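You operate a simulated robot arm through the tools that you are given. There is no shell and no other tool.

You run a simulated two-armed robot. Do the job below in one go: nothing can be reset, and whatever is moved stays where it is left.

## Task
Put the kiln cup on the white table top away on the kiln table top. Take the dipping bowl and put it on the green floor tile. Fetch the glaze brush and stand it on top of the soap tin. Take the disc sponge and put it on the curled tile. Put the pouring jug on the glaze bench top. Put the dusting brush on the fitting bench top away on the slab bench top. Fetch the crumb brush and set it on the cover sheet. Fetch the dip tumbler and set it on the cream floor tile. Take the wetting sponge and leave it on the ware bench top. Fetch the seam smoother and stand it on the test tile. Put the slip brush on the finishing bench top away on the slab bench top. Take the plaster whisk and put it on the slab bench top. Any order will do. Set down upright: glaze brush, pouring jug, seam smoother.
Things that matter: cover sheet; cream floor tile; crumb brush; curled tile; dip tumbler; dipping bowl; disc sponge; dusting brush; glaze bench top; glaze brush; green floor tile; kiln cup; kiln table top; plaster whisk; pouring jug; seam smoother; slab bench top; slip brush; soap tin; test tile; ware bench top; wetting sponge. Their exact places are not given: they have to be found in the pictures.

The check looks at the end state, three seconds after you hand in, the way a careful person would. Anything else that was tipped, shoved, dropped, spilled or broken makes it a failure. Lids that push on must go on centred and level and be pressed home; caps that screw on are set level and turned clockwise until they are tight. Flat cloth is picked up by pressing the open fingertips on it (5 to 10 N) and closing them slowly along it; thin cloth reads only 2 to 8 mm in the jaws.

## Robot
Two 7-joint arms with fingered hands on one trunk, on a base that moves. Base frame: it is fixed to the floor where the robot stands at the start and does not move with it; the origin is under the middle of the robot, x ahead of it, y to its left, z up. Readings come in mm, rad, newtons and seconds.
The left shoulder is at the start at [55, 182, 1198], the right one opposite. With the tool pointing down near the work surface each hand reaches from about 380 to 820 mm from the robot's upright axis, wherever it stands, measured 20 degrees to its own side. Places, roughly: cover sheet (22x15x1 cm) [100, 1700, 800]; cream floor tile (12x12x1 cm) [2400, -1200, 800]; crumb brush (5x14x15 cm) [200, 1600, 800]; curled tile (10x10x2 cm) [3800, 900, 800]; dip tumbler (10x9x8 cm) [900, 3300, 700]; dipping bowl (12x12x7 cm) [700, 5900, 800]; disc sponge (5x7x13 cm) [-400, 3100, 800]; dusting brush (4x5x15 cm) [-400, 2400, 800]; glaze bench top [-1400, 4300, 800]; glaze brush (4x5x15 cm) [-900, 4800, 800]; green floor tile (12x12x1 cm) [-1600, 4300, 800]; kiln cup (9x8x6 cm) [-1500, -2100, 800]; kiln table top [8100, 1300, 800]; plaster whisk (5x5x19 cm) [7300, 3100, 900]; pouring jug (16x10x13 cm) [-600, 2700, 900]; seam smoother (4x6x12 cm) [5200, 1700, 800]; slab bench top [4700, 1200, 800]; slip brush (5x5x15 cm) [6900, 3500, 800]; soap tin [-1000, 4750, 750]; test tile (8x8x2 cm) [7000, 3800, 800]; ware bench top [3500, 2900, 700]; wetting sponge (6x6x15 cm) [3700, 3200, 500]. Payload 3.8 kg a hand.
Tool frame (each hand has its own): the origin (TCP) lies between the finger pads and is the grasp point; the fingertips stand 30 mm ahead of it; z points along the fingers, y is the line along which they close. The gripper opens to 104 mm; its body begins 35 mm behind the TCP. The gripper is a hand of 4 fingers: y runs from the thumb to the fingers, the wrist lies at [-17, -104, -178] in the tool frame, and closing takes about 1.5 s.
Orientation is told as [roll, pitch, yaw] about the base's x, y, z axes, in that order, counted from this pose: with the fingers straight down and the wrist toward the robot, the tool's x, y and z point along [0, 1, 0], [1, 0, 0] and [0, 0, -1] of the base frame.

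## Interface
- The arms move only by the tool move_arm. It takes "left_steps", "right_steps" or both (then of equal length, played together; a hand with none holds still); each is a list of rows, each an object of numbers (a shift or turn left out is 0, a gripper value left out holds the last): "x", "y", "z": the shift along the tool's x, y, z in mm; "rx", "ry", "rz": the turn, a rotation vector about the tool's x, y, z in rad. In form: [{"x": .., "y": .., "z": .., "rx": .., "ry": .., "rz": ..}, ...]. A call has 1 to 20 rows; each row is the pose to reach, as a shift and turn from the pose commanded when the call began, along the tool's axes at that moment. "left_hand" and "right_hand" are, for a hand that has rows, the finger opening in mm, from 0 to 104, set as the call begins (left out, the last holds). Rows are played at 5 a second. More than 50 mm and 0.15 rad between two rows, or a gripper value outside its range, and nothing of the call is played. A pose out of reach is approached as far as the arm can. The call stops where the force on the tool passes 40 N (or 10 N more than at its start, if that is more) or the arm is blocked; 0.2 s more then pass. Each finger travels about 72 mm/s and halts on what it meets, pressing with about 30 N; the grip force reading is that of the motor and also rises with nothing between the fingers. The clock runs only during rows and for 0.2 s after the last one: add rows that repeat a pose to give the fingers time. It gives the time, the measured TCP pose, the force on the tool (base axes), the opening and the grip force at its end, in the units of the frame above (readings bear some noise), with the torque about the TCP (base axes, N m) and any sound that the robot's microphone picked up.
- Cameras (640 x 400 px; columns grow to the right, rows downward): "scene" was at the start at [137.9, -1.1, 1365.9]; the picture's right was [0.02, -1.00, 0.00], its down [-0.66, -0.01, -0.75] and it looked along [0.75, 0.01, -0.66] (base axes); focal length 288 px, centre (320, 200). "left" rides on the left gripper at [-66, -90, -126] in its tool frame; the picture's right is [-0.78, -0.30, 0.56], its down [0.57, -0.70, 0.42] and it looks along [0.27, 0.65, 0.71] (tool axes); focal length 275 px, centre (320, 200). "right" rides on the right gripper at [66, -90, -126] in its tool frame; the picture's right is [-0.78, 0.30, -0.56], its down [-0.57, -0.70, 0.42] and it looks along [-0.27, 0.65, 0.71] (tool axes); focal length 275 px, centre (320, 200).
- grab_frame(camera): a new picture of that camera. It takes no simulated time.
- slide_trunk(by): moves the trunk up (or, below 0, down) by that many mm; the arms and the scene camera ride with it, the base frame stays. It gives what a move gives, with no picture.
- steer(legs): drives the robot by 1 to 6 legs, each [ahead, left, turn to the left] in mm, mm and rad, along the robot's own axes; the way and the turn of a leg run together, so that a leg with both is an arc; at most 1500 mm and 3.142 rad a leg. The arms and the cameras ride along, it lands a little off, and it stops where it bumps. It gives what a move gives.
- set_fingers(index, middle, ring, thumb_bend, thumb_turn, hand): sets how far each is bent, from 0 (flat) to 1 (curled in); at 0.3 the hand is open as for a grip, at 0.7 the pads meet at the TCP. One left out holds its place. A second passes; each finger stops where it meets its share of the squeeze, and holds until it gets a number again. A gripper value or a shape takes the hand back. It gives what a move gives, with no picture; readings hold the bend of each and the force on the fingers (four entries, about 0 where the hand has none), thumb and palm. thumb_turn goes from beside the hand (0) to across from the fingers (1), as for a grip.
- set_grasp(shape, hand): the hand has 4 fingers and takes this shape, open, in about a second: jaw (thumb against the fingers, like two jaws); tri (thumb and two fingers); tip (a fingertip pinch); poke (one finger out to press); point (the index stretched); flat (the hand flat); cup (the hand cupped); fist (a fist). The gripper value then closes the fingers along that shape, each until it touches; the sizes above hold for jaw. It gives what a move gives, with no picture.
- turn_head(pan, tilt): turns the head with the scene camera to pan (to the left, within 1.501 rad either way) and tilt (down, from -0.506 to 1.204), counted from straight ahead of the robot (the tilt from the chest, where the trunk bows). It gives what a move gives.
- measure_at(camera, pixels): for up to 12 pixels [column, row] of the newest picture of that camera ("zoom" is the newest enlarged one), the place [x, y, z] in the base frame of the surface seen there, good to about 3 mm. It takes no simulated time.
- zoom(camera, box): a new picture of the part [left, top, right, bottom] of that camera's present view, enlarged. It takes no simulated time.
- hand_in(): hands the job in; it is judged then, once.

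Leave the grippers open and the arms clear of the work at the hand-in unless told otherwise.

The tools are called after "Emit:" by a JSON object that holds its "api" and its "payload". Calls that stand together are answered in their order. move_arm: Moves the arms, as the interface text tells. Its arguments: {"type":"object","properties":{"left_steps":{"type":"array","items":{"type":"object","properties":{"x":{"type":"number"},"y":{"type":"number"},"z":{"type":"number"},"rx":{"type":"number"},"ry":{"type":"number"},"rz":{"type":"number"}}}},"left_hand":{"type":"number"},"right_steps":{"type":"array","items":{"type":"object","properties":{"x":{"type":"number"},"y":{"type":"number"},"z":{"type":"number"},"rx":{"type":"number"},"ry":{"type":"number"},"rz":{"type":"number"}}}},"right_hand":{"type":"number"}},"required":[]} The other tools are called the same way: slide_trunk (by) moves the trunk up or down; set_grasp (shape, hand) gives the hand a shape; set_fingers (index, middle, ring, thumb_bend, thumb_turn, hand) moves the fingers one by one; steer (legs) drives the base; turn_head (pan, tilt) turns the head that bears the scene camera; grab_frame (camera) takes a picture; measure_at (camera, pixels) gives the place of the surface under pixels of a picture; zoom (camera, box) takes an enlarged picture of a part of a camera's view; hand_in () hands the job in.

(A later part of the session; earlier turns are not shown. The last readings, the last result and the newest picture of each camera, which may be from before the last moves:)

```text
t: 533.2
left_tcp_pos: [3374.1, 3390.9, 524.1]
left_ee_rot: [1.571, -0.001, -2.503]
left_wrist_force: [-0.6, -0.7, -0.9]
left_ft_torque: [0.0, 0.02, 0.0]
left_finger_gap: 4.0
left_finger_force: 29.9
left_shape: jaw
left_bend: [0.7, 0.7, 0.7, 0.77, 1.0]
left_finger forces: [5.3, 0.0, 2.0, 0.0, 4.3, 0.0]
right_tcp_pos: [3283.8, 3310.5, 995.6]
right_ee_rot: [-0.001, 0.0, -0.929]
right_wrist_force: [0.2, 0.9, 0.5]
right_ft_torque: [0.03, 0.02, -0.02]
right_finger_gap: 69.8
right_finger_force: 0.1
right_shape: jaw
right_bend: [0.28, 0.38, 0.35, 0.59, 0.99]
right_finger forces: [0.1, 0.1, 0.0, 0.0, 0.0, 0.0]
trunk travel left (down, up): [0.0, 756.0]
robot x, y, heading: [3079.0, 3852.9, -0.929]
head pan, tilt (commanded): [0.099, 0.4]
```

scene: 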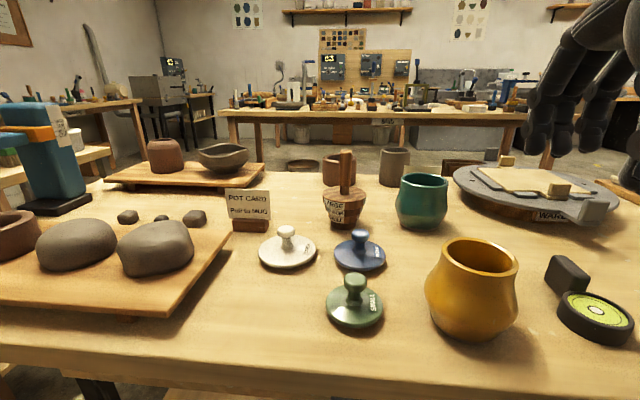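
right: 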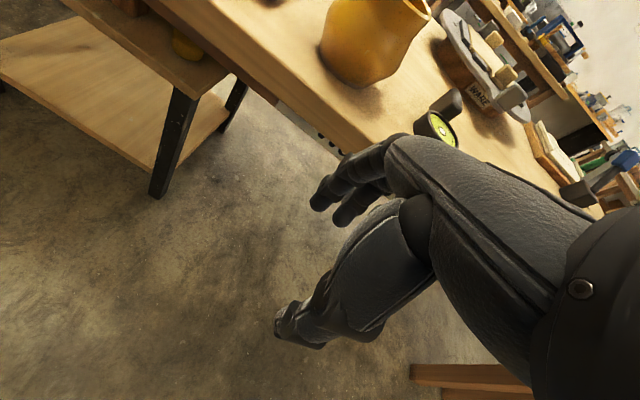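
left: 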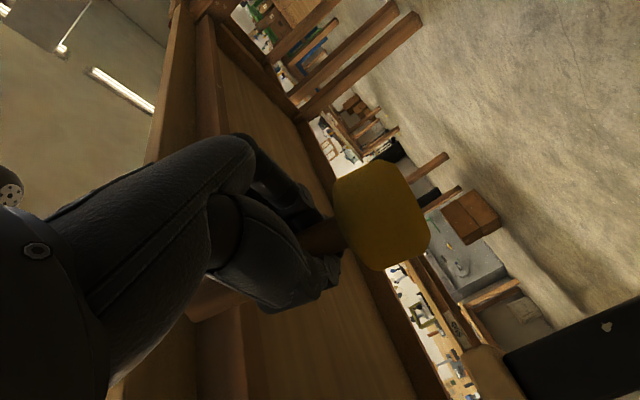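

Chosen spot (3640,3300) is ≥90 mm from anything. Raising the sponge clear behind the bench, then moving left and forward over the spot.

Emit:
{"api": "move_arm", "payload": {"left_steps": [{"x": 40}, {"x": 80}, {"x": 120}, {"x": 160}, {"x": 200}, {"x": 240}, {"x": 280}, {"x": 320}, {"x": 332}]}}

Emit:
{"api": "move_arm", "payload": {"left_steps": [{"y": -35}, {"y": -70}, {"y": -105}, {"y": -140}, {"y": -159}, {"y": -159, "z": 30}, {"y": -159, "z": 60}, {"y": -159, "z": 90}, {"y": -159, "z": 120}]}}

Emit:
{"api": "grab_frame", "payload": {"camera": "scene"}}

Emit:
{"api": "grab_frame", "payload": {"camera": "left"}}

```text
t: 535.2
left_tcp_pos: [3372.5, 3388.5, 856.0]
left_ee_rot: [1.57, -0.001, -2.503]
left_wrist_force: [0.1, 0.8, -2.0]
left_ft_torque: [0.01, 0.04, 0.01]
left_finger_gap: 3.9
left_finger_force: 30.2
left_shape: jaw
left_bend: [0.7, 0.7, 0.7, 0.78, 1.0]
left_finger forces: [4.9, 0.0, 2.0, 0.1, 4.4, 0.1]
right_tcp_pos: [3282.9, 3310.8, 995.7]
right_ee_rot: [-0.001, 0.001, -0.928]
right_wrist_force: [-0.1, -0.8, 0.5]
right_ft_torque: [-0.02, 0.01, -0.03]
right_finger_gap: 70.0
right_finger_force: 0.0
right_shape: jaw
right_bend: [0.28, 0.38, 0.35, 0.59, 0.99]
right_finger forces: [0.0, 0.1, 0.1, 0.0, 0.1, 0.1]
trunk travel left (down, up): [0.0, 756.0]
robot x, y, heading: [3081.5, 3853.5, -0.924]
head pan, tilt (commanded): [0.099, 0.4]
```

```text
t: 537.2
left_tcp_pos: [3571.4, 3390.1, 854.6]
left_ee_rot: [1.57, 0.0, -2.503]
left_wrist_force: [0.2, 0.1, -1.9]
left_ft_torque: [-0.02, 0.0, 0.04]
left_finger_gap: 3.8
left_finger_force: 30.2
left_shape: jaw
left_bend: [0.7, 0.7, 0.7, 0.78, 1.0]
left_finger forces: [4.7, 0.0, 1.9, 0.0, 4.5, 0.0]
left hand out of reach, approached as far as the arm can: row 1, 2, 3, 4, 5, 6, 7
right_tcp_pos: [3284.3, 3309.8, 995.3]
right_ee_rot: [0.0, 0.004, -0.927]
right_wrist_force: [-0.2, -0.8, 0.4]
right_ft_torque: [-0.01, -0.02, 0.01]
right_finger_gap: 69.5
right_finger_force: 0.1
right_shape: jaw
right_bend: [0.28, 0.38, 0.35, 0.59, 0.99]
right_finger forces: [0.1, 0.0, 0.0, 0.0, 0.1, 0.0]
trunk travel left (down, up): [0.0, 756.0]
robot x, y, heading: [3078.8, 3850.7, -0.929]
head pan, tilt (commanded): [0.099, 0.4]
```

```text
taken
```

scene: 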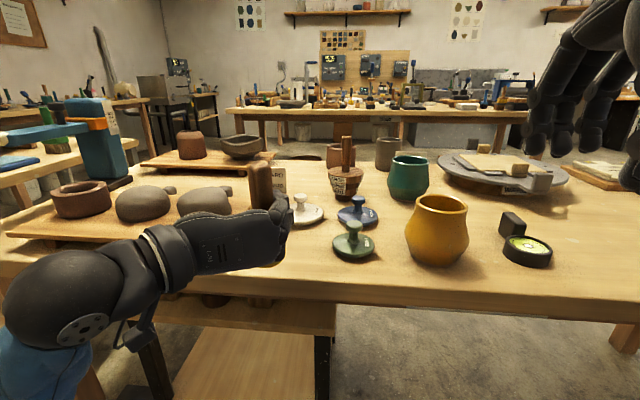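

```text
taken
```

left: 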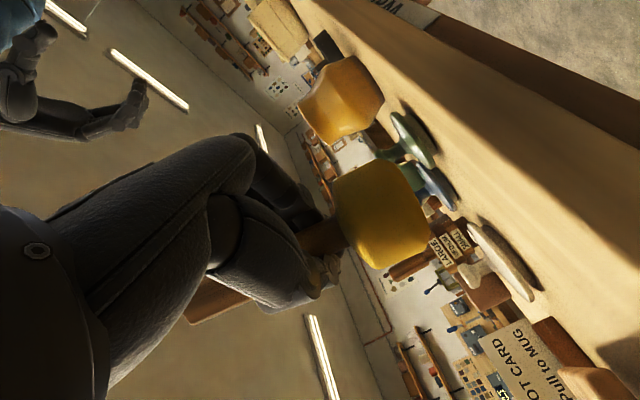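

The sponge is upright and above the bench's rear. Advancing 113 mm to the spot and lowering toward contact.

Emit:
{"api": "move_arm", "payload": {"left_steps": [{"z": 28}, {"z": 56}, {"z": 84}, {"z": 112}, {"z": 112, "x": -15}, {"z": 112, "x": -30}, {"z": 112, "x": -38}]}}

Emit:
{"api": "grab_frame", "payload": {"camera": "left"}}

Emit:
{"api": "grab_frame", "payload": {"camera": "scene"}}

```text
t: 538.8
left_tcp_pos: [3639.7, 3297.1, 818.8]
left_ee_rot: [1.57, 0.0, -2.503]
left_wrist_force: [-0.6, -0.4, -0.6]
left_ft_torque: [0.0, 0.04, -0.01]
left_finger_gap: 3.5
left_finger_force: 30.2
left_shape: jaw
left_bend: [0.7, 0.7, 0.7, 0.78, 1.0]
left_finger forces: [4.5, 0.1, 1.8, 0.1, 4.4, 0.0]
right_tcp_pos: [3282.9, 3309.8, 996.9]
right_ee_rot: [-0.001, 0.001, -0.93]
right_wrist_force: [-0.1, -0.4, -0.4]
right_ft_torque: [0.0, 0.01, -0.01]
right_finger_gap: 69.6
right_finger_force: 0.0
right_shape: jaw
right_bend: [0.28, 0.38, 0.35, 0.59, 0.99]
right_finger forces: [0.1, 0.0, 0.0, 0.1, 0.0, 0.1]
trunk travel left (down, up): [0.0, 756.0]
robot x, y, heading: [3084.3, 3856.0, -0.926]
head pan, tilt (commanded): [0.099, 0.4]
```

```text
taken
```

left: 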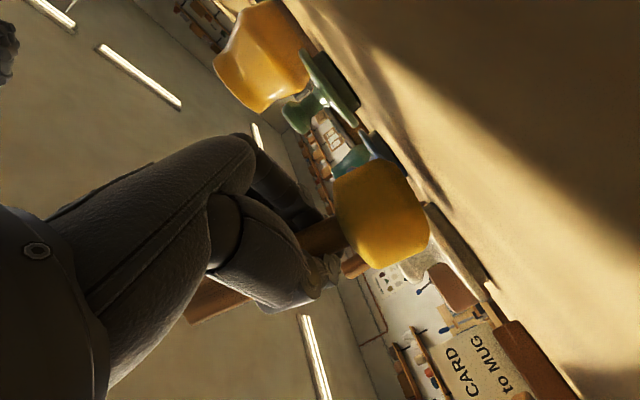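

```text
taken
```

scene: 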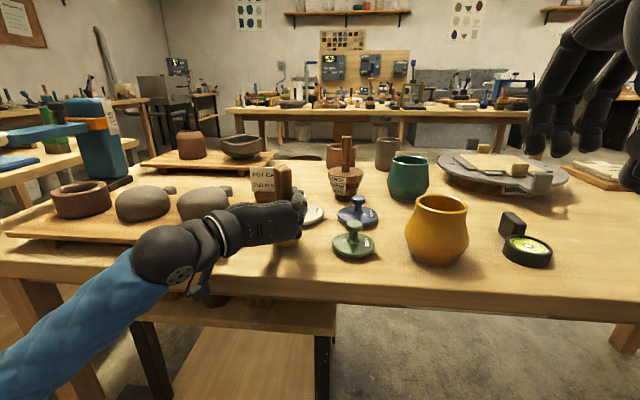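

Lowering by small steps to contact.

Emit:
{"api": "move_arm", "payload": {"left_steps": [{"x": -3}, {"x": -5}, {"x": -7}, {"x": -7}]}}

Emit:
{"api": "move_arm", "payload": {"left_steps": [{"x": -1}, {"x": -2}, {"x": -2}]}}

Emit:
{"api": "move_arm", "payload": {"left_steps": [{"x": -1}, {"x": -2}, {"x": -2}]}}

```text
t: 539.8
left_tcp_pos: [3640.3, 3298.0, 810.6]
left_ee_rot: [1.569, 0.0, -2.502]
left_wrist_force: [0.2, 0.6, -0.6]
left_ft_torque: [-0.02, 0.01, -0.01]
left_finger_gap: 3.9
left_finger_force: 29.9
left_shape: jaw
left_bend: [0.7, 0.7, 0.7, 0.78, 1.0]
left_finger forces: [4.5, 0.0, 1.8, 0.0, 4.4, 0.0]
right_tcp_pos: [3282.4, 3310.0, 995.4]
right_ee_rot: [0.0, 0.002, -0.928]
right_wrist_force: [0.8, 0.4, 0.9]
right_ft_torque: [-0.02, 0.0, -0.02]
right_finger_gap: 69.8
right_finger_force: 0.0
right_shape: jaw
right_bend: [0.28, 0.38, 0.35, 0.59, 0.99]
right_finger forces: [0.1, 0.1, 0.0, 0.1, 0.0, 0.0]
trunk travel left (down, up): [0.0, 756.0]
robot x, y, heading: [3079.4, 3853.3, -0.928]
head pan, tilt (commanded): [0.099, 0.4]
```

```text
t: 540.6
left_tcp_pos: [3638.0, 3298.7, 810.6]
left_ee_rot: [1.571, -0.003, -2.502]
left_wrist_force: [0.6, -1.8, 4.6]
left_ft_torque: [0.03, 0.0, 0.01]
left_finger_gap: 3.6
left_finger_force: 30.4
left_shape: jaw
left_bend: [0.7, 0.7, 0.7, 0.78, 1.0]
left_finger forces: [4.8, 0.1, 2.2, 0.0, 4.9, 0.0]
right_tcp_pos: [3282.4, 3311.3, 996.8]
right_ee_rot: [0.0, 0.001, -0.929]
right_wrist_force: [-0.7, 0.8, 0.1]
right_ft_torque: [-0.04, 0.02, 0.03]
right_finger_gap: 69.7
right_finger_force: 0.0
right_shape: jaw
right_bend: [0.28, 0.38, 0.35, 0.59, 0.99]
right_finger forces: [0.0, 0.1, 0.0, 0.0, 0.0, 0.0]
trunk travel left (down, up): [0.0, 756.0]
robot x, y, heading: [3079.5, 3853.7, -0.927]
head pan, tilt (commanded): [0.099, 0.4]
```

```text
t: 541.4
left_tcp_pos: [3638.6, 3298.3, 808.1]
left_ee_rot: [1.573, -0.002, -2.501]
left_wrist_force: [1.7, -2.6, 10.2]
left_ft_torque: [0.03, 0.01, 0.0]
left_finger_gap: 4.1
left_finger_force: 29.6
left_shape: jaw
left_bend: [0.7, 0.7, 0.7, 0.78, 1.0]
left_finger forces: [5.4, 0.0, 2.4, 0.1, 5.2, 0.1]
right_tcp_pos: [3282.1, 3311.7, 997.7]
right_ee_rot: [0.0, 0.001, -0.928]
right_wrist_force: [0.0, -0.7, -0.4]
right_ft_torque: [-0.02, 0.05, -0.02]
right_finger_gap: 69.7
right_finger_force: 0.0
right_shape: jaw
right_bend: [0.28, 0.38, 0.35, 0.59, 0.99]
right_finger forces: [0.0, 0.1, 0.1, 0.0, 0.0, 0.1]
trunk travel left (down, up): [0.0, 756.0]
robot x, y, heading: [3083.2, 3855.7, -0.928]
head pan, tilt (commanded): [0.099, 0.4]
```

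In contact (10 N). Easing up, then opening while moving the hand right at the same rate, so the thumb stays put and doesn't drag the sponge.

Emit:
{"api": "move_arm", "payload": {"left_steps": [{"x": 1.5}, {"x": 3}, {"x": 3}]}}

Emit:
{"api": "move_arm", "payload": {"left_steps": [{"y": 12}, {"y": 26}, {"y": 36}, {"y": 36}, {"y": 36}], "left_hand": 76}}

Emit:
{"api": "grab_frame", "payload": {"camera": "left"}}

Emit:
{"api": "grab_frame", "payload": {"camera": "scene"}}

```text
t: 542.2
left_tcp_pos: [3638.8, 3297.8, 808.8]
left_ee_rot: [1.567, -0.001, -2.503]
left_wrist_force: [1.4, -1.5, 4.6]
left_ft_torque: [0.04, -0.03, -0.02]
left_finger_gap: 3.8
left_finger_force: 29.9
left_shape: jaw
left_bend: [0.7, 0.7, 0.7, 0.78, 1.0]
left_finger forces: [5.0, 0.0, 1.9, 0.0, 5.1, 0.1]
right_tcp_pos: [3281.9, 3310.5, 996.8]
right_ee_rot: [0.0, 0.002, -0.929]
right_wrist_force: [-0.2, 0.1, -0.9]
right_ft_torque: [-0.03, -0.03, 0.01]
right_finger_gap: 69.6
right_finger_force: 0.1
right_shape: jaw
right_bend: [0.28, 0.38, 0.35, 0.59, 0.99]
right_finger forces: [0.0, 0.1, 0.1, 0.0, 0.0, 0.0]
trunk travel left (down, up): [0.0, 756.0]
robot x, y, heading: [3079.9, 3851.6, -0.929]
head pan, tilt (commanded): [0.099, 0.4]
```

```text
t: 543.4
left_tcp_pos: [3609.4, 3276.3, 810.3]
left_ee_rot: [1.568, 0.002, -2.502]
left_wrist_force: [-0.3, 0.9, -0.4]
left_ft_torque: [-0.01, -0.01, -0.01]
left_finger_gap: 76.0
left_finger_force: 0.1
left_shape: jaw
left_bend: [0.27, 0.36, 0.33, 0.54, 0.98]
left_finger forces: [0.0, 0.0, 0.1, 0.0, 0.2, 0.0]
right_tcp_pos: [3282.5, 3310.5, 996.1]
right_ee_rot: [-0.001, 0.002, -0.927]
right_wrist_force: [0.8, -0.2, -0.5]
right_ft_torque: [-0.01, -0.02, 0.0]
right_finger_gap: 69.8
right_finger_force: 0.1
right_shape: jaw
right_bend: [0.28, 0.38, 0.35, 0.59, 0.99]
right_finger forces: [0.0, 0.1, 0.1, 0.0, 0.0, 0.1]
trunk travel left (down, up): [0.0, 756.0]
robot x, y, heading: [3082.2, 3854.5, -0.928]
head pan, tilt (commanded): [0.099, 0.4]
```

```text
taken
```

left: 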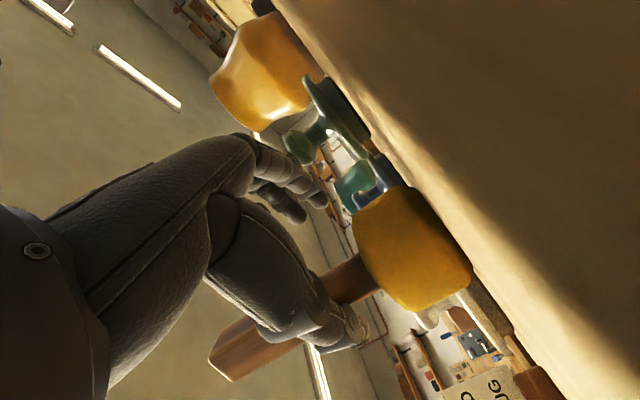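

```text
taken
```

scene: 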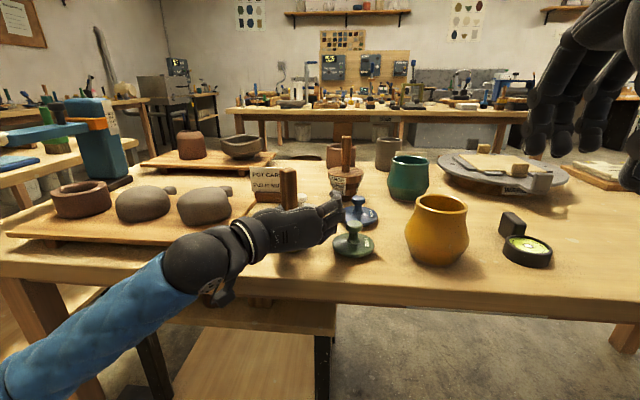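

The sponge stands upright on the bench. Checking where its neck is relative to thumb before retreating.

Emit:
{"api": "zoom", "payload": {"camera": "left", "box": [200, 170, 480, 390]}}

Emit:
{"api": "measure_at", "payload": {"camera": "zoom", "pixels": [[330, 205], [300, 220], [350, 215], [100, 350], [60, 345], [420, 150], [300, 290], [250, 270], [215, 100]]}}

```text
1.82 times, centred on (340, 280) of left
```

zoom: 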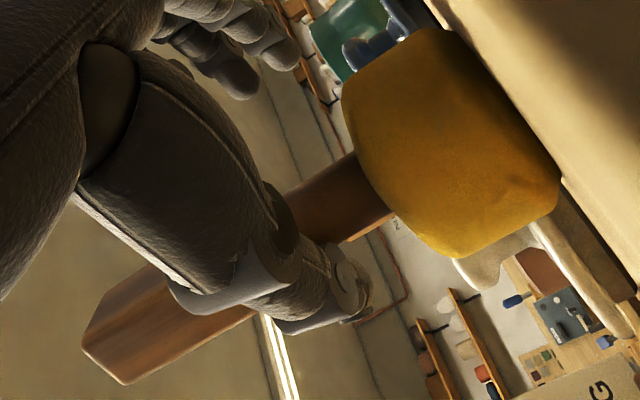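

```text
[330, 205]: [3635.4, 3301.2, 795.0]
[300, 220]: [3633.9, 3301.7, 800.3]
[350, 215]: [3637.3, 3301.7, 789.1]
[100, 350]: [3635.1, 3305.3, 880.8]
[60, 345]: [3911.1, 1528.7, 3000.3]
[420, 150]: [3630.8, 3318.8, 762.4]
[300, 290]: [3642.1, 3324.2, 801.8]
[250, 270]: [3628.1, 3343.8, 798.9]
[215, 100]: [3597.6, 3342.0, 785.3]
```

The neck lies just inside the thumb with no load. Extending only the thumb further (away from the neck), then checking.

Emit:
{"api": "set_fingers", "payload": {"hand": "left", "thumb_bend": 0.2}}

Emit:
{"api": "grab_frame", "payload": {"camera": "left"}}

Emit:
{"api": "zoom", "payload": {"camera": "left", "box": [200, 170, 480, 390]}}

Emit:
{"api": "measure_at", "payload": {"camera": "zoom", "pixels": [[330, 205], [300, 220], [350, 215], [420, 150], [270, 230], [100, 350]]}}

```text
t: 544.4
left_tcp_pos: [3609.4, 3276.9, 810.4]
left_ee_rot: [1.569, -0.001, -2.502]
left_wrist_force: [0.0, -0.4, -0.6]
left_ft_torque: [-0.01, 0.0, 0.01]
left_finger_gap: 98.9
left_finger_force: 0.1
left_shape: fingers
left_bend: [0.27, 0.36, 0.33, 0.2, 0.99]
left_finger forces: [0.0, 0.1, 0.1, 0.0, 0.0, 0.0]
right_tcp_pos: [3283.1, 3310.6, 996.0]
right_ee_rot: [0.001, 0.001, -0.929]
right_wrist_force: [0.0, 0.3, 0.1]
right_ft_torque: [-0.02, 0.01, 0.03]
right_finger_gap: 69.8
right_finger_force: 0.0
right_shape: jaw
right_bend: [0.28, 0.38, 0.35, 0.59, 0.99]
right_finger forces: [0.0, 0.1, 0.0, 0.0, 0.0, 0.0]
trunk travel left (down, up): [0.0, 756.0]
robot x, y, heading: [3080.2, 3853.5, -0.931]
head pan, tilt (commanded): [0.099, 0.4]
```

```text
taken
```

left: 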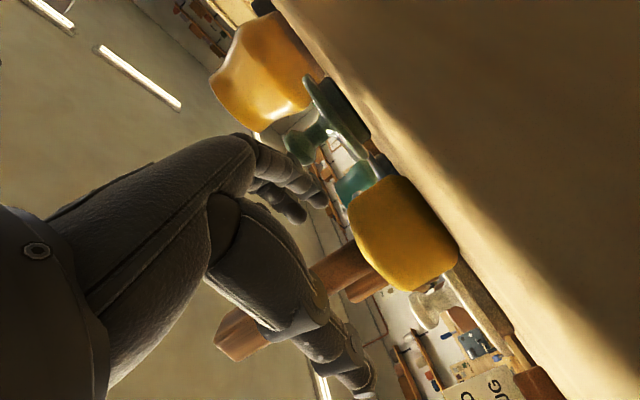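

```text
1.82 times, centred on (340, 280) of left
```

zoom: 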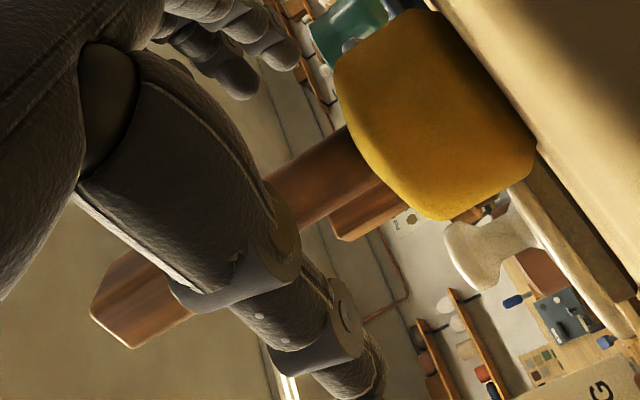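

```text
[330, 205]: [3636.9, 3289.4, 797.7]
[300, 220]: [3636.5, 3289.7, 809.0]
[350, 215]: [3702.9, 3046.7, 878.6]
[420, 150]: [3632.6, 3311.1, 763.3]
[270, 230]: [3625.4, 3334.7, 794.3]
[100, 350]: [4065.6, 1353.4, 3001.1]
```

The neck is clear of thumb (≈17 mm) and fingers. Retreating straight back 160 mm.

Emit:
{"api": "move_arm", "payload": {"left_steps": [{"z": -20}, {"z": -45}, {"z": -75}, {"z": -105}, {"z": -135}, {"z": -160}]}}

Emit:
{"api": "grab_frame", "payload": {"camera": "scene"}}

Emit:
{"api": "grab_frame", "payload": {"camera": "left"}}

```text
t: 545.8
left_tcp_pos: [3514.7, 3405.3, 810.4]
left_ee_rot: [1.568, -0.002, -2.501]
left_wrist_force: [0.3, -0.1, -0.1]
left_ft_torque: [0.03, 0.03, -0.01]
left_finger_gap: 99.0
left_finger_force: 0.1
left_shape: fingers
left_bend: [0.27, 0.36, 0.33, 0.2, 0.99]
left_finger forces: [0.1, 0.1, 0.0, 0.0, 0.0, 0.0]
right_tcp_pos: [3283.2, 3309.9, 995.4]
right_ee_rot: [0.0, 0.002, -0.93]
right_wrist_force: [-0.1, 0.5, 0.2]
right_ft_torque: [0.02, 0.0, -0.02]
right_finger_gap: 69.9
right_finger_force: 0.1
right_shape: jaw
right_bend: [0.28, 0.38, 0.35, 0.59, 0.99]
right_finger forces: [0.0, 0.0, 0.0, 0.1, 0.1, 0.0]
trunk travel left (down, up): [0.0, 756.0]
robot x, y, heading: [3077.4, 3851.7, -0.929]
head pan, tilt (commanded): [0.099, 0.4]
```

```text
taken
```

scene: 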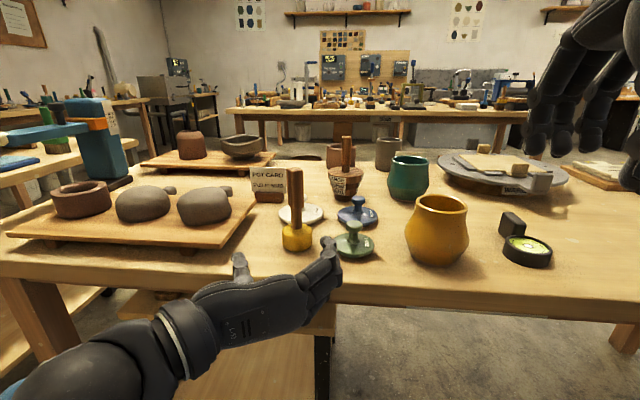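

```text
taken
```

left: 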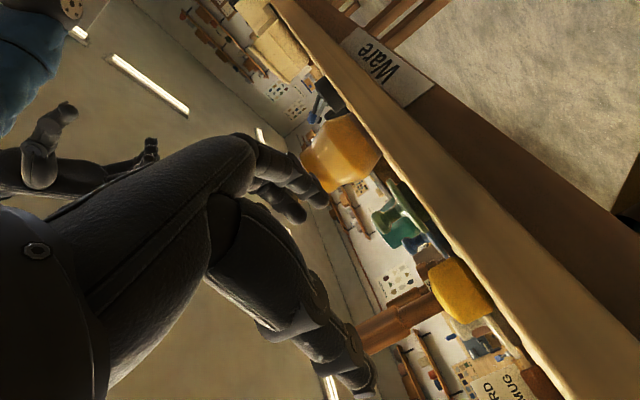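

The wetting sponge stands on the ware bench. Backing off, restoring the left hand to its normal pose and raising the trunk.

Emit:
{"api": "steer", "payload": {"legs": [[-130, 0, 0]]}}

Emit:
{"api": "move_arm", "payload": {"left_steps": [{"ry": -0.145}, {"ry": -0.29}, {"ry": -0.435}, {"ry": -0.58}, {"ry": -0.725}, {"ry": -0.87}, {"ry": -1.015}, {"ry": -1.16}, {"ry": -1.305}, {"ry": -1.45}, {"ry": -1.571}], "left_hand": 104}}

Emit:
{"api": "move_arm", "payload": {"left_steps": [{"rz": -0.145}, {"rz": -0.29}, {"rz": -0.435}, {"rz": -0.58}, {"rz": -0.725}, {"rz": -0.87}, {"rz": -1.015}, {"rz": -1.16}, {"rz": -1.305}, {"rz": -1.45}, {"rz": -1.571}]}}

Emit:
{"api": "slide_trunk", "payload": {"by": 350}}

```text
t: 547.0
left_tcp_pos: [3435.4, 3510.2, 810.4]
left_ee_rot: [1.569, 0.0, -2.501]
left_wrist_force: [-0.1, -0.2, -0.4]
left_ft_torque: [0.01, -0.04, 0.01]
left_finger_gap: 99.3
left_finger_force: 0.1
left_shape: fingers
left_bend: [0.27, 0.36, 0.33, 0.2, 0.99]
left_finger forces: [0.1, 0.1, 0.0, 0.0, 0.1, 0.0]
right_tcp_pos: [3203.6, 3416.5, 996.3]
right_ee_rot: [0.0, 0.001, -0.93]
right_wrist_force: [0.2, 0.8, -0.3]
right_ft_torque: [0.05, 0.0, 0.02]
right_finger_gap: 69.7
right_finger_force: 0.1
right_shape: jaw
right_bend: [0.28, 0.38, 0.35, 0.59, 0.99]
right_finger forces: [0.0, 0.0, 0.0, 0.0, 0.1, 0.0]
trunk travel left (down, up): [0.0, 756.0]
robot x, y, heading: [2997.8, 3962.1, -0.931]
head pan, tilt (commanded): [0.099, 0.4]
```

```text
t: 549.5
left_tcp_pos: [3435.6, 3509.6, 810.1]
left_ee_rot: [-0.005, 0.0, -2.503]
left_wrist_force: [-0.8, 0.0, 0.5]
left_ft_torque: [0.02, 0.01, 0.0]
left_finger_gap: 103.6
left_finger_force: 0.0
left_shape: jaw
left_bend: [0.3, 0.3, 0.3, 0.3, 0.97]
left_finger forces: [0.1, 0.0, 0.1, 0.1, 0.0, 0.0]
right_tcp_pos: [3204.9, 3415.2, 995.7]
right_ee_rot: [0.0, 0.001, -0.929]
right_wrist_force: [0.3, 0.0, 0.2]
right_ft_torque: [-0.02, -0.01, -0.01]
right_finger_gap: 69.7
right_finger_force: 0.1
right_shape: jaw
right_bend: [0.28, 0.38, 0.35, 0.59, 0.99]
right_finger forces: [0.0, 0.0, 0.0, 0.0, 0.0, 0.0]
trunk travel left (down, up): [0.0, 756.0]
robot x, y, heading: [3002.2, 3958.5, -0.922]
head pan, tilt (commanded): [0.099, 0.4]
```

```text
t: 551.9
left_tcp_pos: [3435.9, 3509.7, 810.0]
left_ee_rot: [-0.002, 0.002, -0.928]
left_wrist_force: [0.6, -1.0, 0.1]
left_ft_torque: [-0.03, -0.02, 0.01]
left_finger_gap: 103.6
left_finger_force: 0.1
left_shape: jaw
left_bend: [0.3, 0.3, 0.3, 0.3, 0.97]
left_finger forces: [0.0, 0.0, 0.0, 0.0, 0.0, 0.0]
right_tcp_pos: [3204.0, 3415.4, 996.3]
right_ee_rot: [-0.001, 0.002, -0.928]
right_wrist_force: [-0.5, 0.3, -0.5]
right_ft_torque: [0.0, 0.0, 0.02]
right_finger_gap: 69.6
right_finger_force: 0.0
right_shape: jaw
right_bend: [0.28, 0.38, 0.35, 0.59, 0.99]
right_finger forces: [0.0, 0.0, 0.0, 0.1, 0.0, 0.1]
trunk travel left (down, up): [0.0, 756.0]
robot x, y, heading: [3007.0, 3957.6, -0.927]
head pan, tilt (commanded): [0.099, 0.4]
```

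```text
t: 555.3
left_tcp_pos: [3436.7, 3509.9, 1159.1]
left_ee_rot: [0.0, 0.004, -0.932]
left_wrist_force: [0.2, 0.1, -0.9]
left_ft_torque: [-0.02, -0.03, -0.02]
left_finger_gap: 103.6
left_finger_force: 0.0
left_shape: jaw
left_bend: [0.3, 0.3, 0.3, 0.3, 0.97]
left_finger forces: [0.0, 0.0, 0.1, 0.0, 0.0, 0.0]
right_tcp_pos: [3203.6, 3414.9, 1343.9]
right_ee_rot: [-0.001, 0.001, -0.929]
right_wrist_force: [0.1, 0.5, -0.1]
right_ft_torque: [0.0, 0.01, 0.01]
right_finger_gap: 69.8
right_finger_force: 0.1
right_shape: jaw
right_bend: [0.28, 0.38, 0.35, 0.59, 0.99]
right_finger forces: [0.1, 0.0, 0.0, 0.1, 0.0, 0.1]
trunk travel left (down, up): [-350.0, 406.0]
robot x, y, heading: [3003.3, 3957.5, -0.93]
head pan, tilt (commanded): [0.099, 0.4]
```

Lowering the right hand to its usual height and taking a final look at the sponge; then heading west to the dip tumbler.

Emit:
{"api": "move_arm", "payload": {"right_steps": [{"z": 45}, {"z": 90}, {"z": 135}, {"z": 180}, {"z": 215}], "right_hand": 104}}

Emit:
{"api": "turn_head", "payload": {"pan": 0.2, "tilt": 0.55}}

Emit:
{"api": "grab_frame", "payload": {"camera": "scene"}}

Emit:
{"api": "turn_head", "payload": {"pan": -1.3, "tilt": 0.45}}

Emit:
{"api": "grab_frame", "payload": {"camera": "scene"}}

```text
t: 556.5
left_tcp_pos: [3434.7, 3510.2, 1159.3]
left_ee_rot: [0.001, 0.002, -0.933]
left_wrist_force: [0.4, -1.0, 0.5]
left_ft_torque: [0.0, -0.03, 0.02]
left_finger_gap: 103.7
left_finger_force: 0.1
left_shape: jaw
left_bend: [0.3, 0.3, 0.3, 0.3, 0.97]
left_finger forces: [0.0, 0.1, 0.0, 0.0, 0.0, 0.1]
right_tcp_pos: [3204.2, 3414.3, 1131.4]
right_ee_rot: [0.002, 0.0, -0.928]
right_wrist_force: [-0.9, -0.3, 0.0]
right_ft_torque: [-0.01, -0.04, -0.01]
right_finger_gap: 103.8
right_finger_force: 0.1
right_shape: jaw
right_bend: [0.3, 0.3, 0.3, 0.3, 0.97]
right_finger forces: [0.1, 0.1, 0.0, 0.0, 0.0, 0.0]
trunk travel left (down, up): [-350.0, 406.0]
robot x, y, heading: [3001.6, 3961.9, -0.933]
head pan, tilt (commanded): [0.099, 0.4]
```

```text
t: 557.2
left_tcp_pos: [3435.8, 3510.0, 1159.8]
left_ee_rot: [0.001, 0.003, -0.931]
left_wrist_force: [0.5, 0.2, 0.5]
left_ft_torque: [-0.01, -0.05, 0.0]
left_finger_gap: 103.8
left_finger_force: 0.1
left_shape: jaw
left_bend: [0.3, 0.3, 0.3, 0.3, 0.97]
left_finger forces: [0.1, 0.1, 0.0, 0.0, 0.1, 0.0]
right_tcp_pos: [3205.0, 3415.8, 1131.8]
right_ee_rot: [0.001, 0.002, -0.93]
right_wrist_force: [1.1, 1.1, -1.3]
right_ft_torque: [-0.01, -0.02, -0.04]
right_finger_gap: 103.7
right_finger_force: 0.1
right_shape: jaw
right_bend: [0.3, 0.3, 0.3, 0.3, 0.97]
right_finger forces: [0.0, 0.0, 0.1, 0.1, 0.0, 0.0]
trunk travel left (down, up): [-350.0, 406.0]
robot x, y, heading: [3003.7, 3956.3, -0.928]
head pan, tilt (commanded): [0.201, 0.55]
```

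```text
taken
```

scene: 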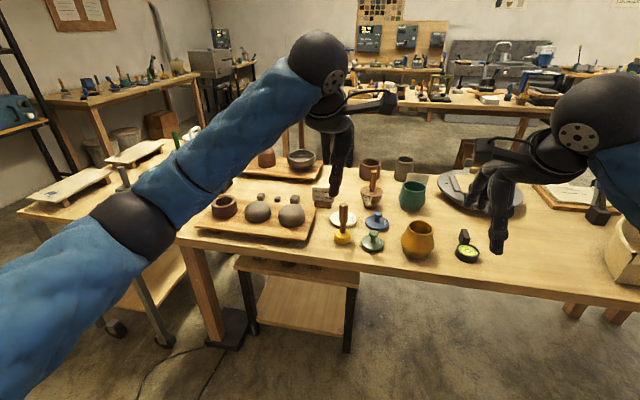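

```text
t: 558.8
left_tcp_pos: [3434.8, 3510.6, 1160.6]
left_ee_rot: [0.0, 0.001, -0.931]
left_wrist_force: [-0.7, -0.1, 1.1]
left_ft_torque: [-0.01, 0.02, 0.0]
left_finger_gap: 103.4
left_finger_force: 0.1
left_shape: jaw
left_bend: [0.3, 0.3, 0.3, 0.3, 0.97]
left_finger forces: [0.0, 0.0, 0.0, 0.1, 0.1, 0.0]
right_tcp_pos: [3203.8, 3414.5, 1130.8]
right_ee_rot: [0.0, 0.002, -0.928]
right_wrist_force: [0.9, -0.7, -1.1]
right_ft_torque: [-0.02, 0.01, 0.02]
right_finger_gap: 103.6
right_finger_force: 0.0
right_shape: jaw
right_bend: [0.3, 0.3, 0.3, 0.3, 0.97]
right_finger forces: [0.0, 0.0, 0.0, 0.1, 0.1, 0.0]
trunk travel left (down, up): [-350.0, 406.0]
robot x, y, heading: [3003.0, 3955.5, -0.932]
head pan, tilt (commanded): [-1.3, 0.45]
```

```text
taken
```

scene: 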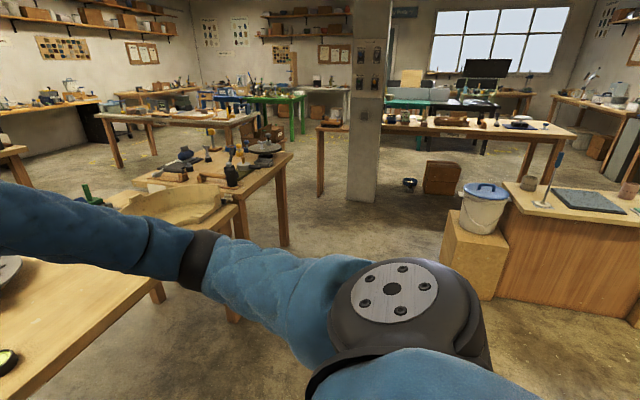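

The desk with the bucket stand is at right. Measuring the desk and cups.

Emit:
{"api": "zoom", "payload": {"camera": "scene", "box": [440, 150, 640, 330]}}

Emit:
{"api": "measure_at", "payload": {"camera": "scene", "pixels": [[510, 190], [630, 240], [505, 280], [600, 320], [628, 195], [590, 200], [440, 270], [480, 290], [545, 200], [485, 210]]}}

```text
2.22 times, centred on (540, 240) of scene
```

zoom: 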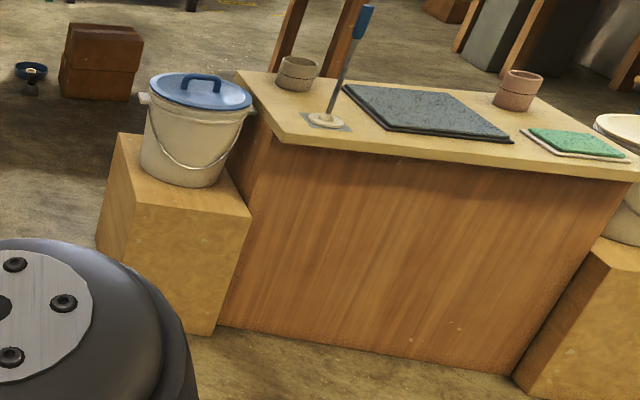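

```text
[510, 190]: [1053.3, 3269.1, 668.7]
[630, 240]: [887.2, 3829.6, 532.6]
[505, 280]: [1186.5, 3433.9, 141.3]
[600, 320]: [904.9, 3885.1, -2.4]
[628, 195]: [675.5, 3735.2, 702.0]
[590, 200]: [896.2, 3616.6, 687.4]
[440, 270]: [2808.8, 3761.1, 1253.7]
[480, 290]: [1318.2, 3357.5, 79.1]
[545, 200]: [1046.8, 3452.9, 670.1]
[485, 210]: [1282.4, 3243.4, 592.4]
```

Emit:
{"api": "measure_at", "payload": {"camera": "zoom", "pixels": [[297, 75], [297, 85], [278, 72], [316, 72], [518, 92], [518, 105], [240, 75], [280, 140], [320, 120], [600, 175]]}}

```text
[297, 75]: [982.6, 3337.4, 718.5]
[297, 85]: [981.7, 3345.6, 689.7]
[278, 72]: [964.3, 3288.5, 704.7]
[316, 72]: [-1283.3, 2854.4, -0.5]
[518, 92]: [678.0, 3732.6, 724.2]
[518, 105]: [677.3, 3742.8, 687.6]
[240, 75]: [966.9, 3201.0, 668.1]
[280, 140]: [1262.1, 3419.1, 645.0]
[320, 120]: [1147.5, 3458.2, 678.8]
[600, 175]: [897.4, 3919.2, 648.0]
```

The dip tumbler is the grey-brown cup at about (950,3320) on the low desk (z≈670). I'll approach it from the fitting-bench side, where nothing tall is in the way, driving around the bucket stand.

Emit:
{"api": "steer", "payload": {"legs": [[80, -1029, 0], [80, -1029, 0], [0, 0, 1.56], [-430, 4, 0], [-151, 682, 0]]}}

Emit:
{"api": "turn_head", "payload": {"pan": 0.2, "tilt": 0.65}}

Emit:
{"api": "grab_frame", "payload": {"camera": "scene"}}

```text
t: 578.5
left_tcp_pos: [1011.7, 3218.6, 1159.6]
left_ee_rot: [-0.003, 0.002, 0.648]
left_wrist_force: [-0.4, -0.4, 0.3]
left_ft_torque: [-0.01, -0.03, 0.0]
left_finger_gap: 103.7
left_finger_force: 0.1
left_shape: jaw
left_bend: [0.3, 0.3, 0.3, 0.3, 0.97]
left_finger forces: [0.1, 0.0, 0.1, 0.0, 0.0, 0.0]
right_tcp_pos: [1109.8, 2987.8, 1130.5]
right_ee_rot: [0.0, 0.002, 0.653]
right_wrist_force: [0.6, 0.3, -0.8]
right_ft_torque: [-0.02, -0.02, 0.01]
right_finger_gap: 103.8
right_finger_force: 0.0
right_shape: jaw
right_bend: [0.3, 0.3, 0.3, 0.3, 0.97]
right_finger forces: [0.1, 0.0, 0.0, 0.0, 0.0, 0.0]
trunk travel left (down, up): [-350.0, 406.0]
robot x, y, heading: [569.3, 2777.3, 0.652]
head pan, tilt (commanded): [-1.3, 0.45]
```

```text
t: 580.1
left_tcp_pos: [1013.1, 3218.2, 1161.0]
left_ee_rot: [0.0, 0.001, 0.649]
left_wrist_force: [-0.3, 0.1, -0.6]
left_ft_torque: [0.02, -0.01, -0.01]
left_finger_gap: 103.8
left_finger_force: 0.1
left_shape: jaw
left_bend: [0.3, 0.3, 0.3, 0.3, 0.97]
left_finger forces: [0.0, 0.1, 0.0, 0.0, 0.0, 0.0]
right_tcp_pos: [1110.2, 2988.1, 1131.7]
right_ee_rot: [0.0, 0.001, 0.653]
right_wrist_force: [0.3, -0.3, 0.4]
right_ft_torque: [-0.04, 0.02, -0.01]
right_finger_gap: 103.9
right_finger_force: 0.1
right_shape: jaw
right_bend: [0.3, 0.3, 0.3, 0.3, 0.97]
right_finger forces: [0.1, 0.1, 0.1, 0.0, 0.1, 0.0]
trunk travel left (down, up): [-350.0, 406.0]
robot x, y, heading: [569.2, 2781.6, 0.654]
head pan, tilt (commanded): [0.201, 0.649]
```

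```text
taken
```

scene: 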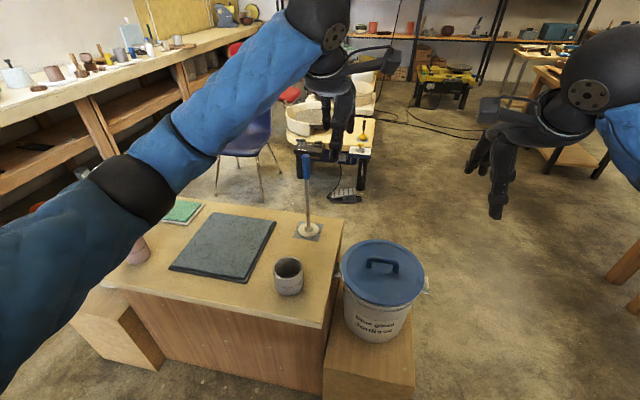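

Tumbler at (288,277); the blue rod stands behind it. Zooming and measuring both.

Emit:
{"api": "zoom", "payload": {"camera": "scene", "box": [240, 140, 360, 310]}}

Emit:
{"api": "measure_at", "payload": {"camera": "scene", "pixels": [[305, 156], [306, 180], [308, 230], [275, 265], [302, 265], [288, 259], [288, 272], [288, 280], [288, 294], [310, 300], [270, 300], [383, 262]]}}

Emit:
{"api": "grab_frame", "payload": {"camera": "left"}}

```text
2.35 times, centred on (300, 225) of scene
```

zoom: 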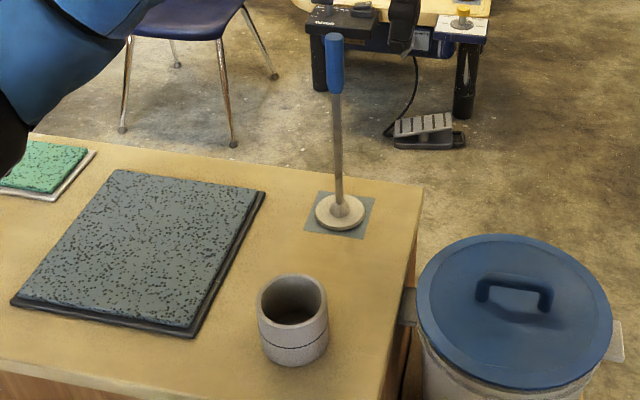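

```text
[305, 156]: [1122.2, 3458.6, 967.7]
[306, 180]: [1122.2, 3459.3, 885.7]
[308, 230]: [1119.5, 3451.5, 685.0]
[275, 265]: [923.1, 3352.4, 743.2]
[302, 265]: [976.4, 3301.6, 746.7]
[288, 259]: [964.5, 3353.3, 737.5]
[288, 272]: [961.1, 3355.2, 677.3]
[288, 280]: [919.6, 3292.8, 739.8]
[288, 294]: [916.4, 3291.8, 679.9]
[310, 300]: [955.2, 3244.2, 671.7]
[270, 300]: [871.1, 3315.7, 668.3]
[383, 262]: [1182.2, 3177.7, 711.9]
```

```text
taken
```

left: 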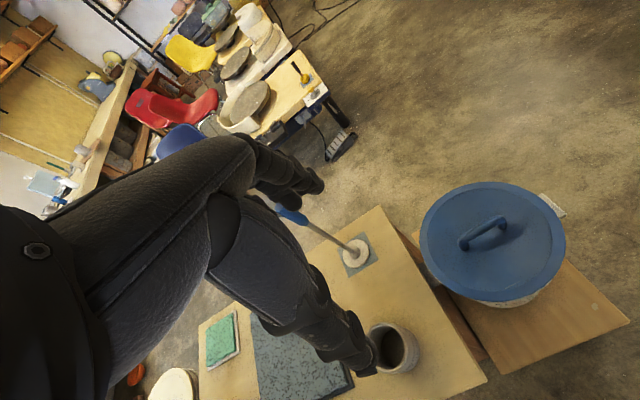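

Tumbler: centre ≈(946,3325), rim z≈745, ~78 mm across; rod is 216 mm behind. Moving the left hand above it and lowering to z≈850 with fingers spread.

Emit:
{"api": "move_arm", "payload": {"left_steps": [{"x": 42, "y": 4}, {"x": 84, "y": 8}, {"x": 125, "y": 12}, {"x": 125, "y": 12, "z": 45}, {"x": 125, "y": 12, "z": 90}, {"x": 125, "y": 12, "z": 135}, {"x": 125, "y": 12, "z": 180}, {"x": 125, "y": 12, "z": 225}, {"x": 125, "y": 12, "z": 270}, {"x": 125, "y": 12, "z": 310}]}}

Emit:
{"api": "set_fingers", "payload": {"hand": "left", "index": 0.2, "middle": 0.2, "ring": 0.2, "thumb_bend": 0.2}}

Emit:
{"api": "grab_frame", "payload": {"camera": "left"}}

Emit:
{"api": "zoom", "payload": {"camera": "left", "box": [280, 210, 440, 350]}}

```text
t: 582.3
left_tcp_pos: [946.5, 3324.7, 849.3]
left_ee_rot: [0.001, 0.002, 0.647]
left_wrist_force: [-0.1, -0.7, 0.3]
left_ft_torque: [0.0, 0.0, -0.02]
left_finger_gap: 103.5
left_finger_force: 0.0
left_shape: jaw
left_bend: [0.3, 0.3, 0.3, 0.3, 0.97]
left_finger forces: [0.1, 0.0, 0.0, 0.0, 0.0, 0.0]
right_tcp_pos: [1109.1, 2987.3, 1130.8]
right_ee_rot: [0.0, 0.002, 0.654]
right_wrist_force: [-0.5, 0.0, -0.1]
right_ft_torque: [0.02, 0.03, -0.01]
right_finger_gap: 103.5
right_finger_force: 0.1
right_shape: jaw
right_bend: [0.3, 0.3, 0.3, 0.3, 0.97]
right_finger forces: [0.0, 0.0, 0.0, 0.1, 0.0, 0.1]
trunk travel left (down, up): [-350.0, 406.0]
robot x, y, heading: [572.9, 2782.0, 0.656]
head pan, tilt (commanded): [0.201, 0.649]
```

```text
t: 583.3
left_tcp_pos: [946.1, 3323.7, 849.6]
left_ee_rot: [-0.001, 0.002, 0.649]
left_wrist_force: [-0.2, 0.7, 0.0]
left_ft_torque: [0.0, 0.0, 0.0]
left_finger_gap: 126.1
left_finger_force: 0.1
left_shape: fingers
left_bend: [0.2, 0.2, 0.2, 0.2, 0.97]
left_finger forces: [0.0, 0.1, 0.1, 0.1, 0.1, 0.1]
right_tcp_pos: [1109.7, 2987.5, 1131.5]
right_ee_rot: [0.0, 0.001, 0.652]
right_wrist_force: [-0.1, 0.1, 0.2]
right_ft_torque: [0.0, -0.01, -0.02]
right_finger_gap: 103.5
right_finger_force: 0.1
right_shape: jaw
right_bend: [0.3, 0.3, 0.3, 0.3, 0.97]
right_finger forces: [0.0, 0.1, 0.1, 0.0, 0.0, 0.0]
trunk travel left (down, up): [-350.0, 406.0]
robot x, y, heading: [570.5, 2780.9, 0.654]
head pan, tilt (commanded): [0.201, 0.649]
```

```text
taken
```

left: 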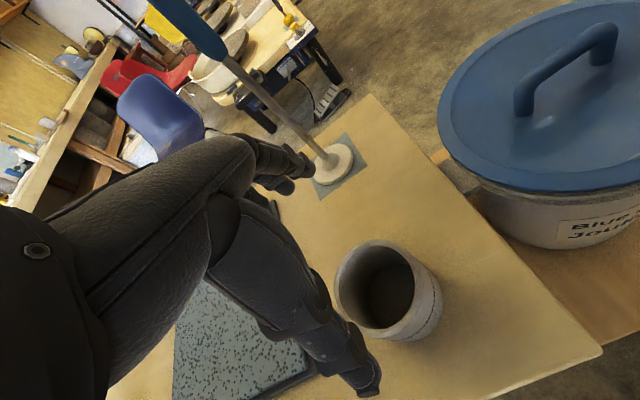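

```text
2.86 times, centred on (360, 280) of left
```

zoom: 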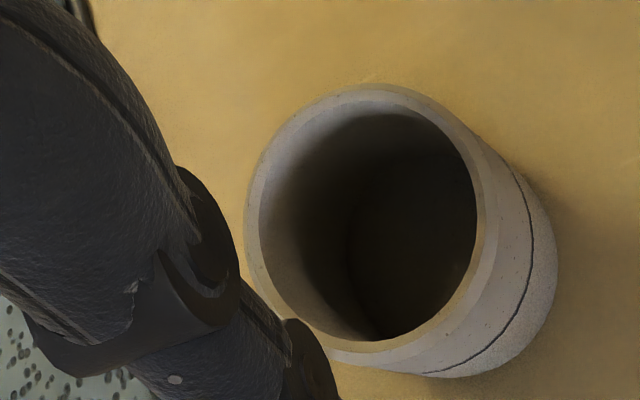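

Measuring the tumbler's rim circle from the wrist camera.

Emit:
{"api": "measure_at", "payload": {"camera": "zoom", "pixels": [[254, 210], [285, 130], [370, 92], [450, 130], [482, 215], [445, 310], [360, 346], [290, 300], [365, 200], [520, 300]]}}

```text
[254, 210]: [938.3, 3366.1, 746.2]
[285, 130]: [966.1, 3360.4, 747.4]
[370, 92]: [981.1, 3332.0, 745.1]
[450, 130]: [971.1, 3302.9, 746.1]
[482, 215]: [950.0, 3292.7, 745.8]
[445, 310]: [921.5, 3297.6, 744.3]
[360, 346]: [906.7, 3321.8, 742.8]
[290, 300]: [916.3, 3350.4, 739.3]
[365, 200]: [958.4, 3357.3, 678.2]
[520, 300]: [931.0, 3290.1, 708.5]
```

Centre ≈(944,3329.5), rim 746. Correcting 6 mm, descending to z≈730 in steps.

Emit:
{"api": "move_arm", "payload": {"left_steps": [{"x": 5.6, "y": 1.7}, {"x": 5.6, "y": 1.7, "z": 40}, {"x": 5.6, "y": 1.7, "z": 75}, {"x": 5.6, "y": 1.7, "z": 100}, {"x": 5.6, "y": 1.7, "z": 114}, {"x": 5.6, "y": 1.7, "z": 119}]}}

Emit:
{"api": "grab_frame", "payload": {"camera": "left"}}

Emit:
{"api": "zoom", "payload": {"camera": "scene", "box": [220, 190, 360, 310]}}

```text
t: 584.7
left_tcp_pos: [943.0, 3329.0, 730.3]
left_ee_rot: [-0.003, 0.0, 0.651]
left_wrist_force: [-0.5, -0.4, 0.3]
left_ft_torque: [0.01, -0.01, -0.01]
left_finger_gap: 126.7
left_finger_force: 0.6
left_shape: fingers
left_bend: [0.2, 0.2, 0.2, 0.2, 0.97]
left_finger forces: [0.0, 0.1, 0.0, 0.0, 0.4, 0.1]
right_tcp_pos: [1109.9, 2987.2, 1132.0]
right_ee_rot: [-0.001, 0.002, 0.654]
right_wrist_force: [-0.1, 0.1, 1.1]
right_ft_torque: [0.01, 0.01, -0.02]
right_finger_gap: 103.6
right_finger_force: 0.1
right_shape: jaw
right_bend: [0.3, 0.3, 0.3, 0.3, 0.97]
right_finger forces: [0.1, 0.0, 0.0, 0.0, 0.1, 0.0]
trunk travel left (down, up): [-350.0, 406.0]
robot x, y, heading: [569.9, 2777.7, 0.652]
head pan, tilt (commanded): [0.201, 0.649]
```

```text
taken
```

left: 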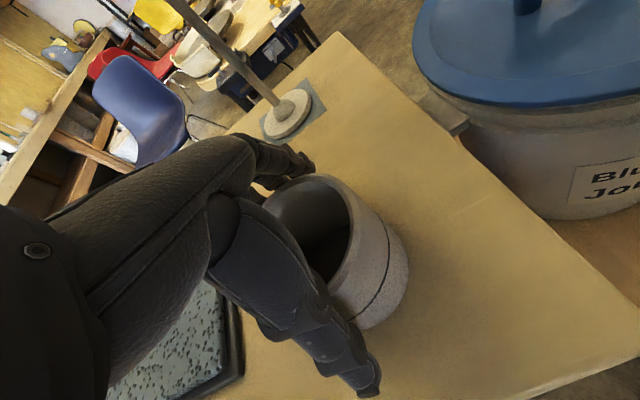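

```text
3.33 times, centred on (290, 250) of scene
```

zoom: 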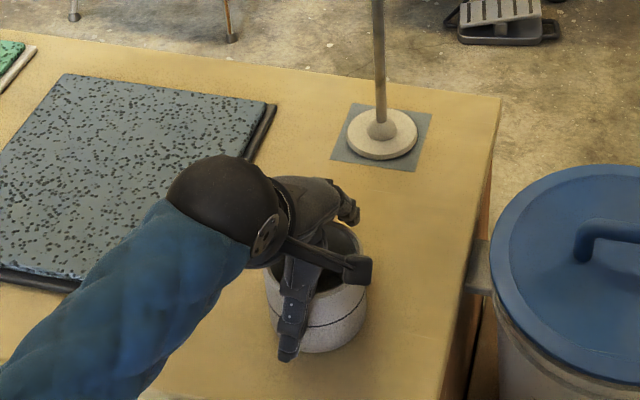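

Nearly no contact (0.4 N on the thumb). Closing here.

Emit:
{"api": "move_arm", "payload": {"left_steps": [{}, {}, {}, {}, {}, {}, {}, {}, {}], "left_hand": 40}}

Emit:
{"api": "move_arm", "payload": {"left_steps": [{"z": -6}, {"z": -12}, {"z": -20}, {"z": -20}]}}

Emit:
{"api": "grab_frame", "payload": {"camera": "left"}}

Emit:
{"api": "zoom", "payload": {"camera": "scene", "box": [220, 190, 360, 310]}}

```text
t: 586.7
left_tcp_pos: [943.6, 3328.1, 730.2]
left_ee_rot: [0.0, 0.003, 0.648]
left_wrist_force: [2.2, 0.8, 3.9]
left_ft_torque: [0.2, -0.2, 0.0]
left_finger_gap: 76.7
left_finger_force: 30.1
left_shape: jaw
left_bend: [0.26, 0.35, 0.39, 0.52, 0.98]
left_finger forces: [30.4, 14.8, 2.5, 0.0, 46.9, 0.1]
right_tcp_pos: [1110.5, 2986.4, 1132.2]
right_ee_rot: [-0.001, 0.002, 0.654]
right_wrist_force: [0.2, 0.7, 0.3]
right_ft_torque: [0.05, 0.0, -0.03]
right_finger_gap: 103.8
right_finger_force: 0.0
right_shape: jaw
right_bend: [0.3, 0.3, 0.3, 0.3, 0.97]
right_finger forces: [0.0, 0.0, 0.0, 0.0, 0.0, 0.0]
trunk travel left (down, up): [-350.0, 406.0]
robot x, y, heading: [566.5, 2784.4, 0.655]
head pan, tilt (commanded): [0.201, 0.649]
```

```text
t: 587.7
left_tcp_pos: [943.5, 3329.8, 750.0]
left_ee_rot: [0.001, 0.004, 0.65]
left_wrist_force: [-0.8, -0.2, -2.2]
left_ft_torque: [0.01, 0.0, 0.0]
left_finger_gap: 76.5
left_finger_force: 30.3
left_shape: jaw
left_bend: [0.26, 0.35, 0.39, 0.52, 0.98]
left_finger forces: [29.4, 14.7, 2.2, 0.1, 47.0, 0.0]
right_tcp_pos: [1110.6, 2986.6, 1131.1]
right_ee_rot: [0.0, 0.001, 0.654]
right_wrist_force: [-0.1, -0.6, 0.5]
right_ft_torque: [0.0, 0.0, 0.02]
right_finger_gap: 103.4
right_finger_force: 0.1
right_shape: jaw
right_bend: [0.3, 0.3, 0.3, 0.3, 0.97]
right_finger forces: [0.0, 0.0, 0.1, 0.1, 0.1, 0.0]
trunk travel left (down, up): [-350.0, 406.0]
robot x, y, heading: [566.6, 2777.5, 0.657]
head pan, tilt (commanded): [0.201, 0.649]
```

```text
taken
```

left: 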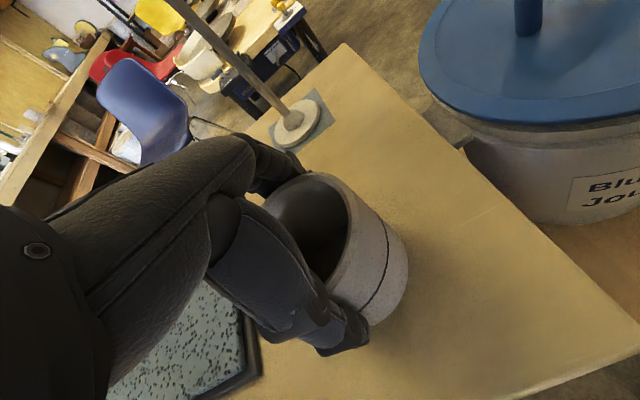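

```text
3.33 times, centred on (290, 250) of scene
```

zoom: 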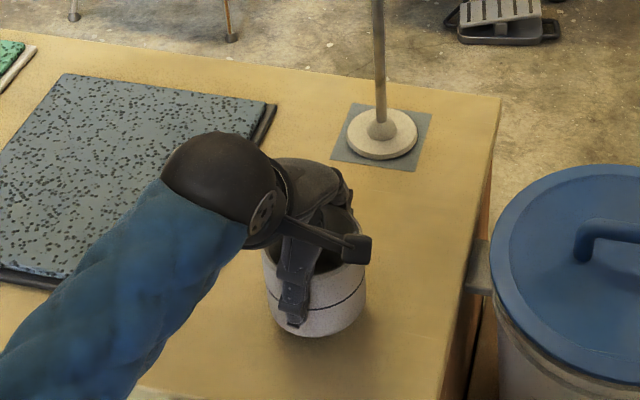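

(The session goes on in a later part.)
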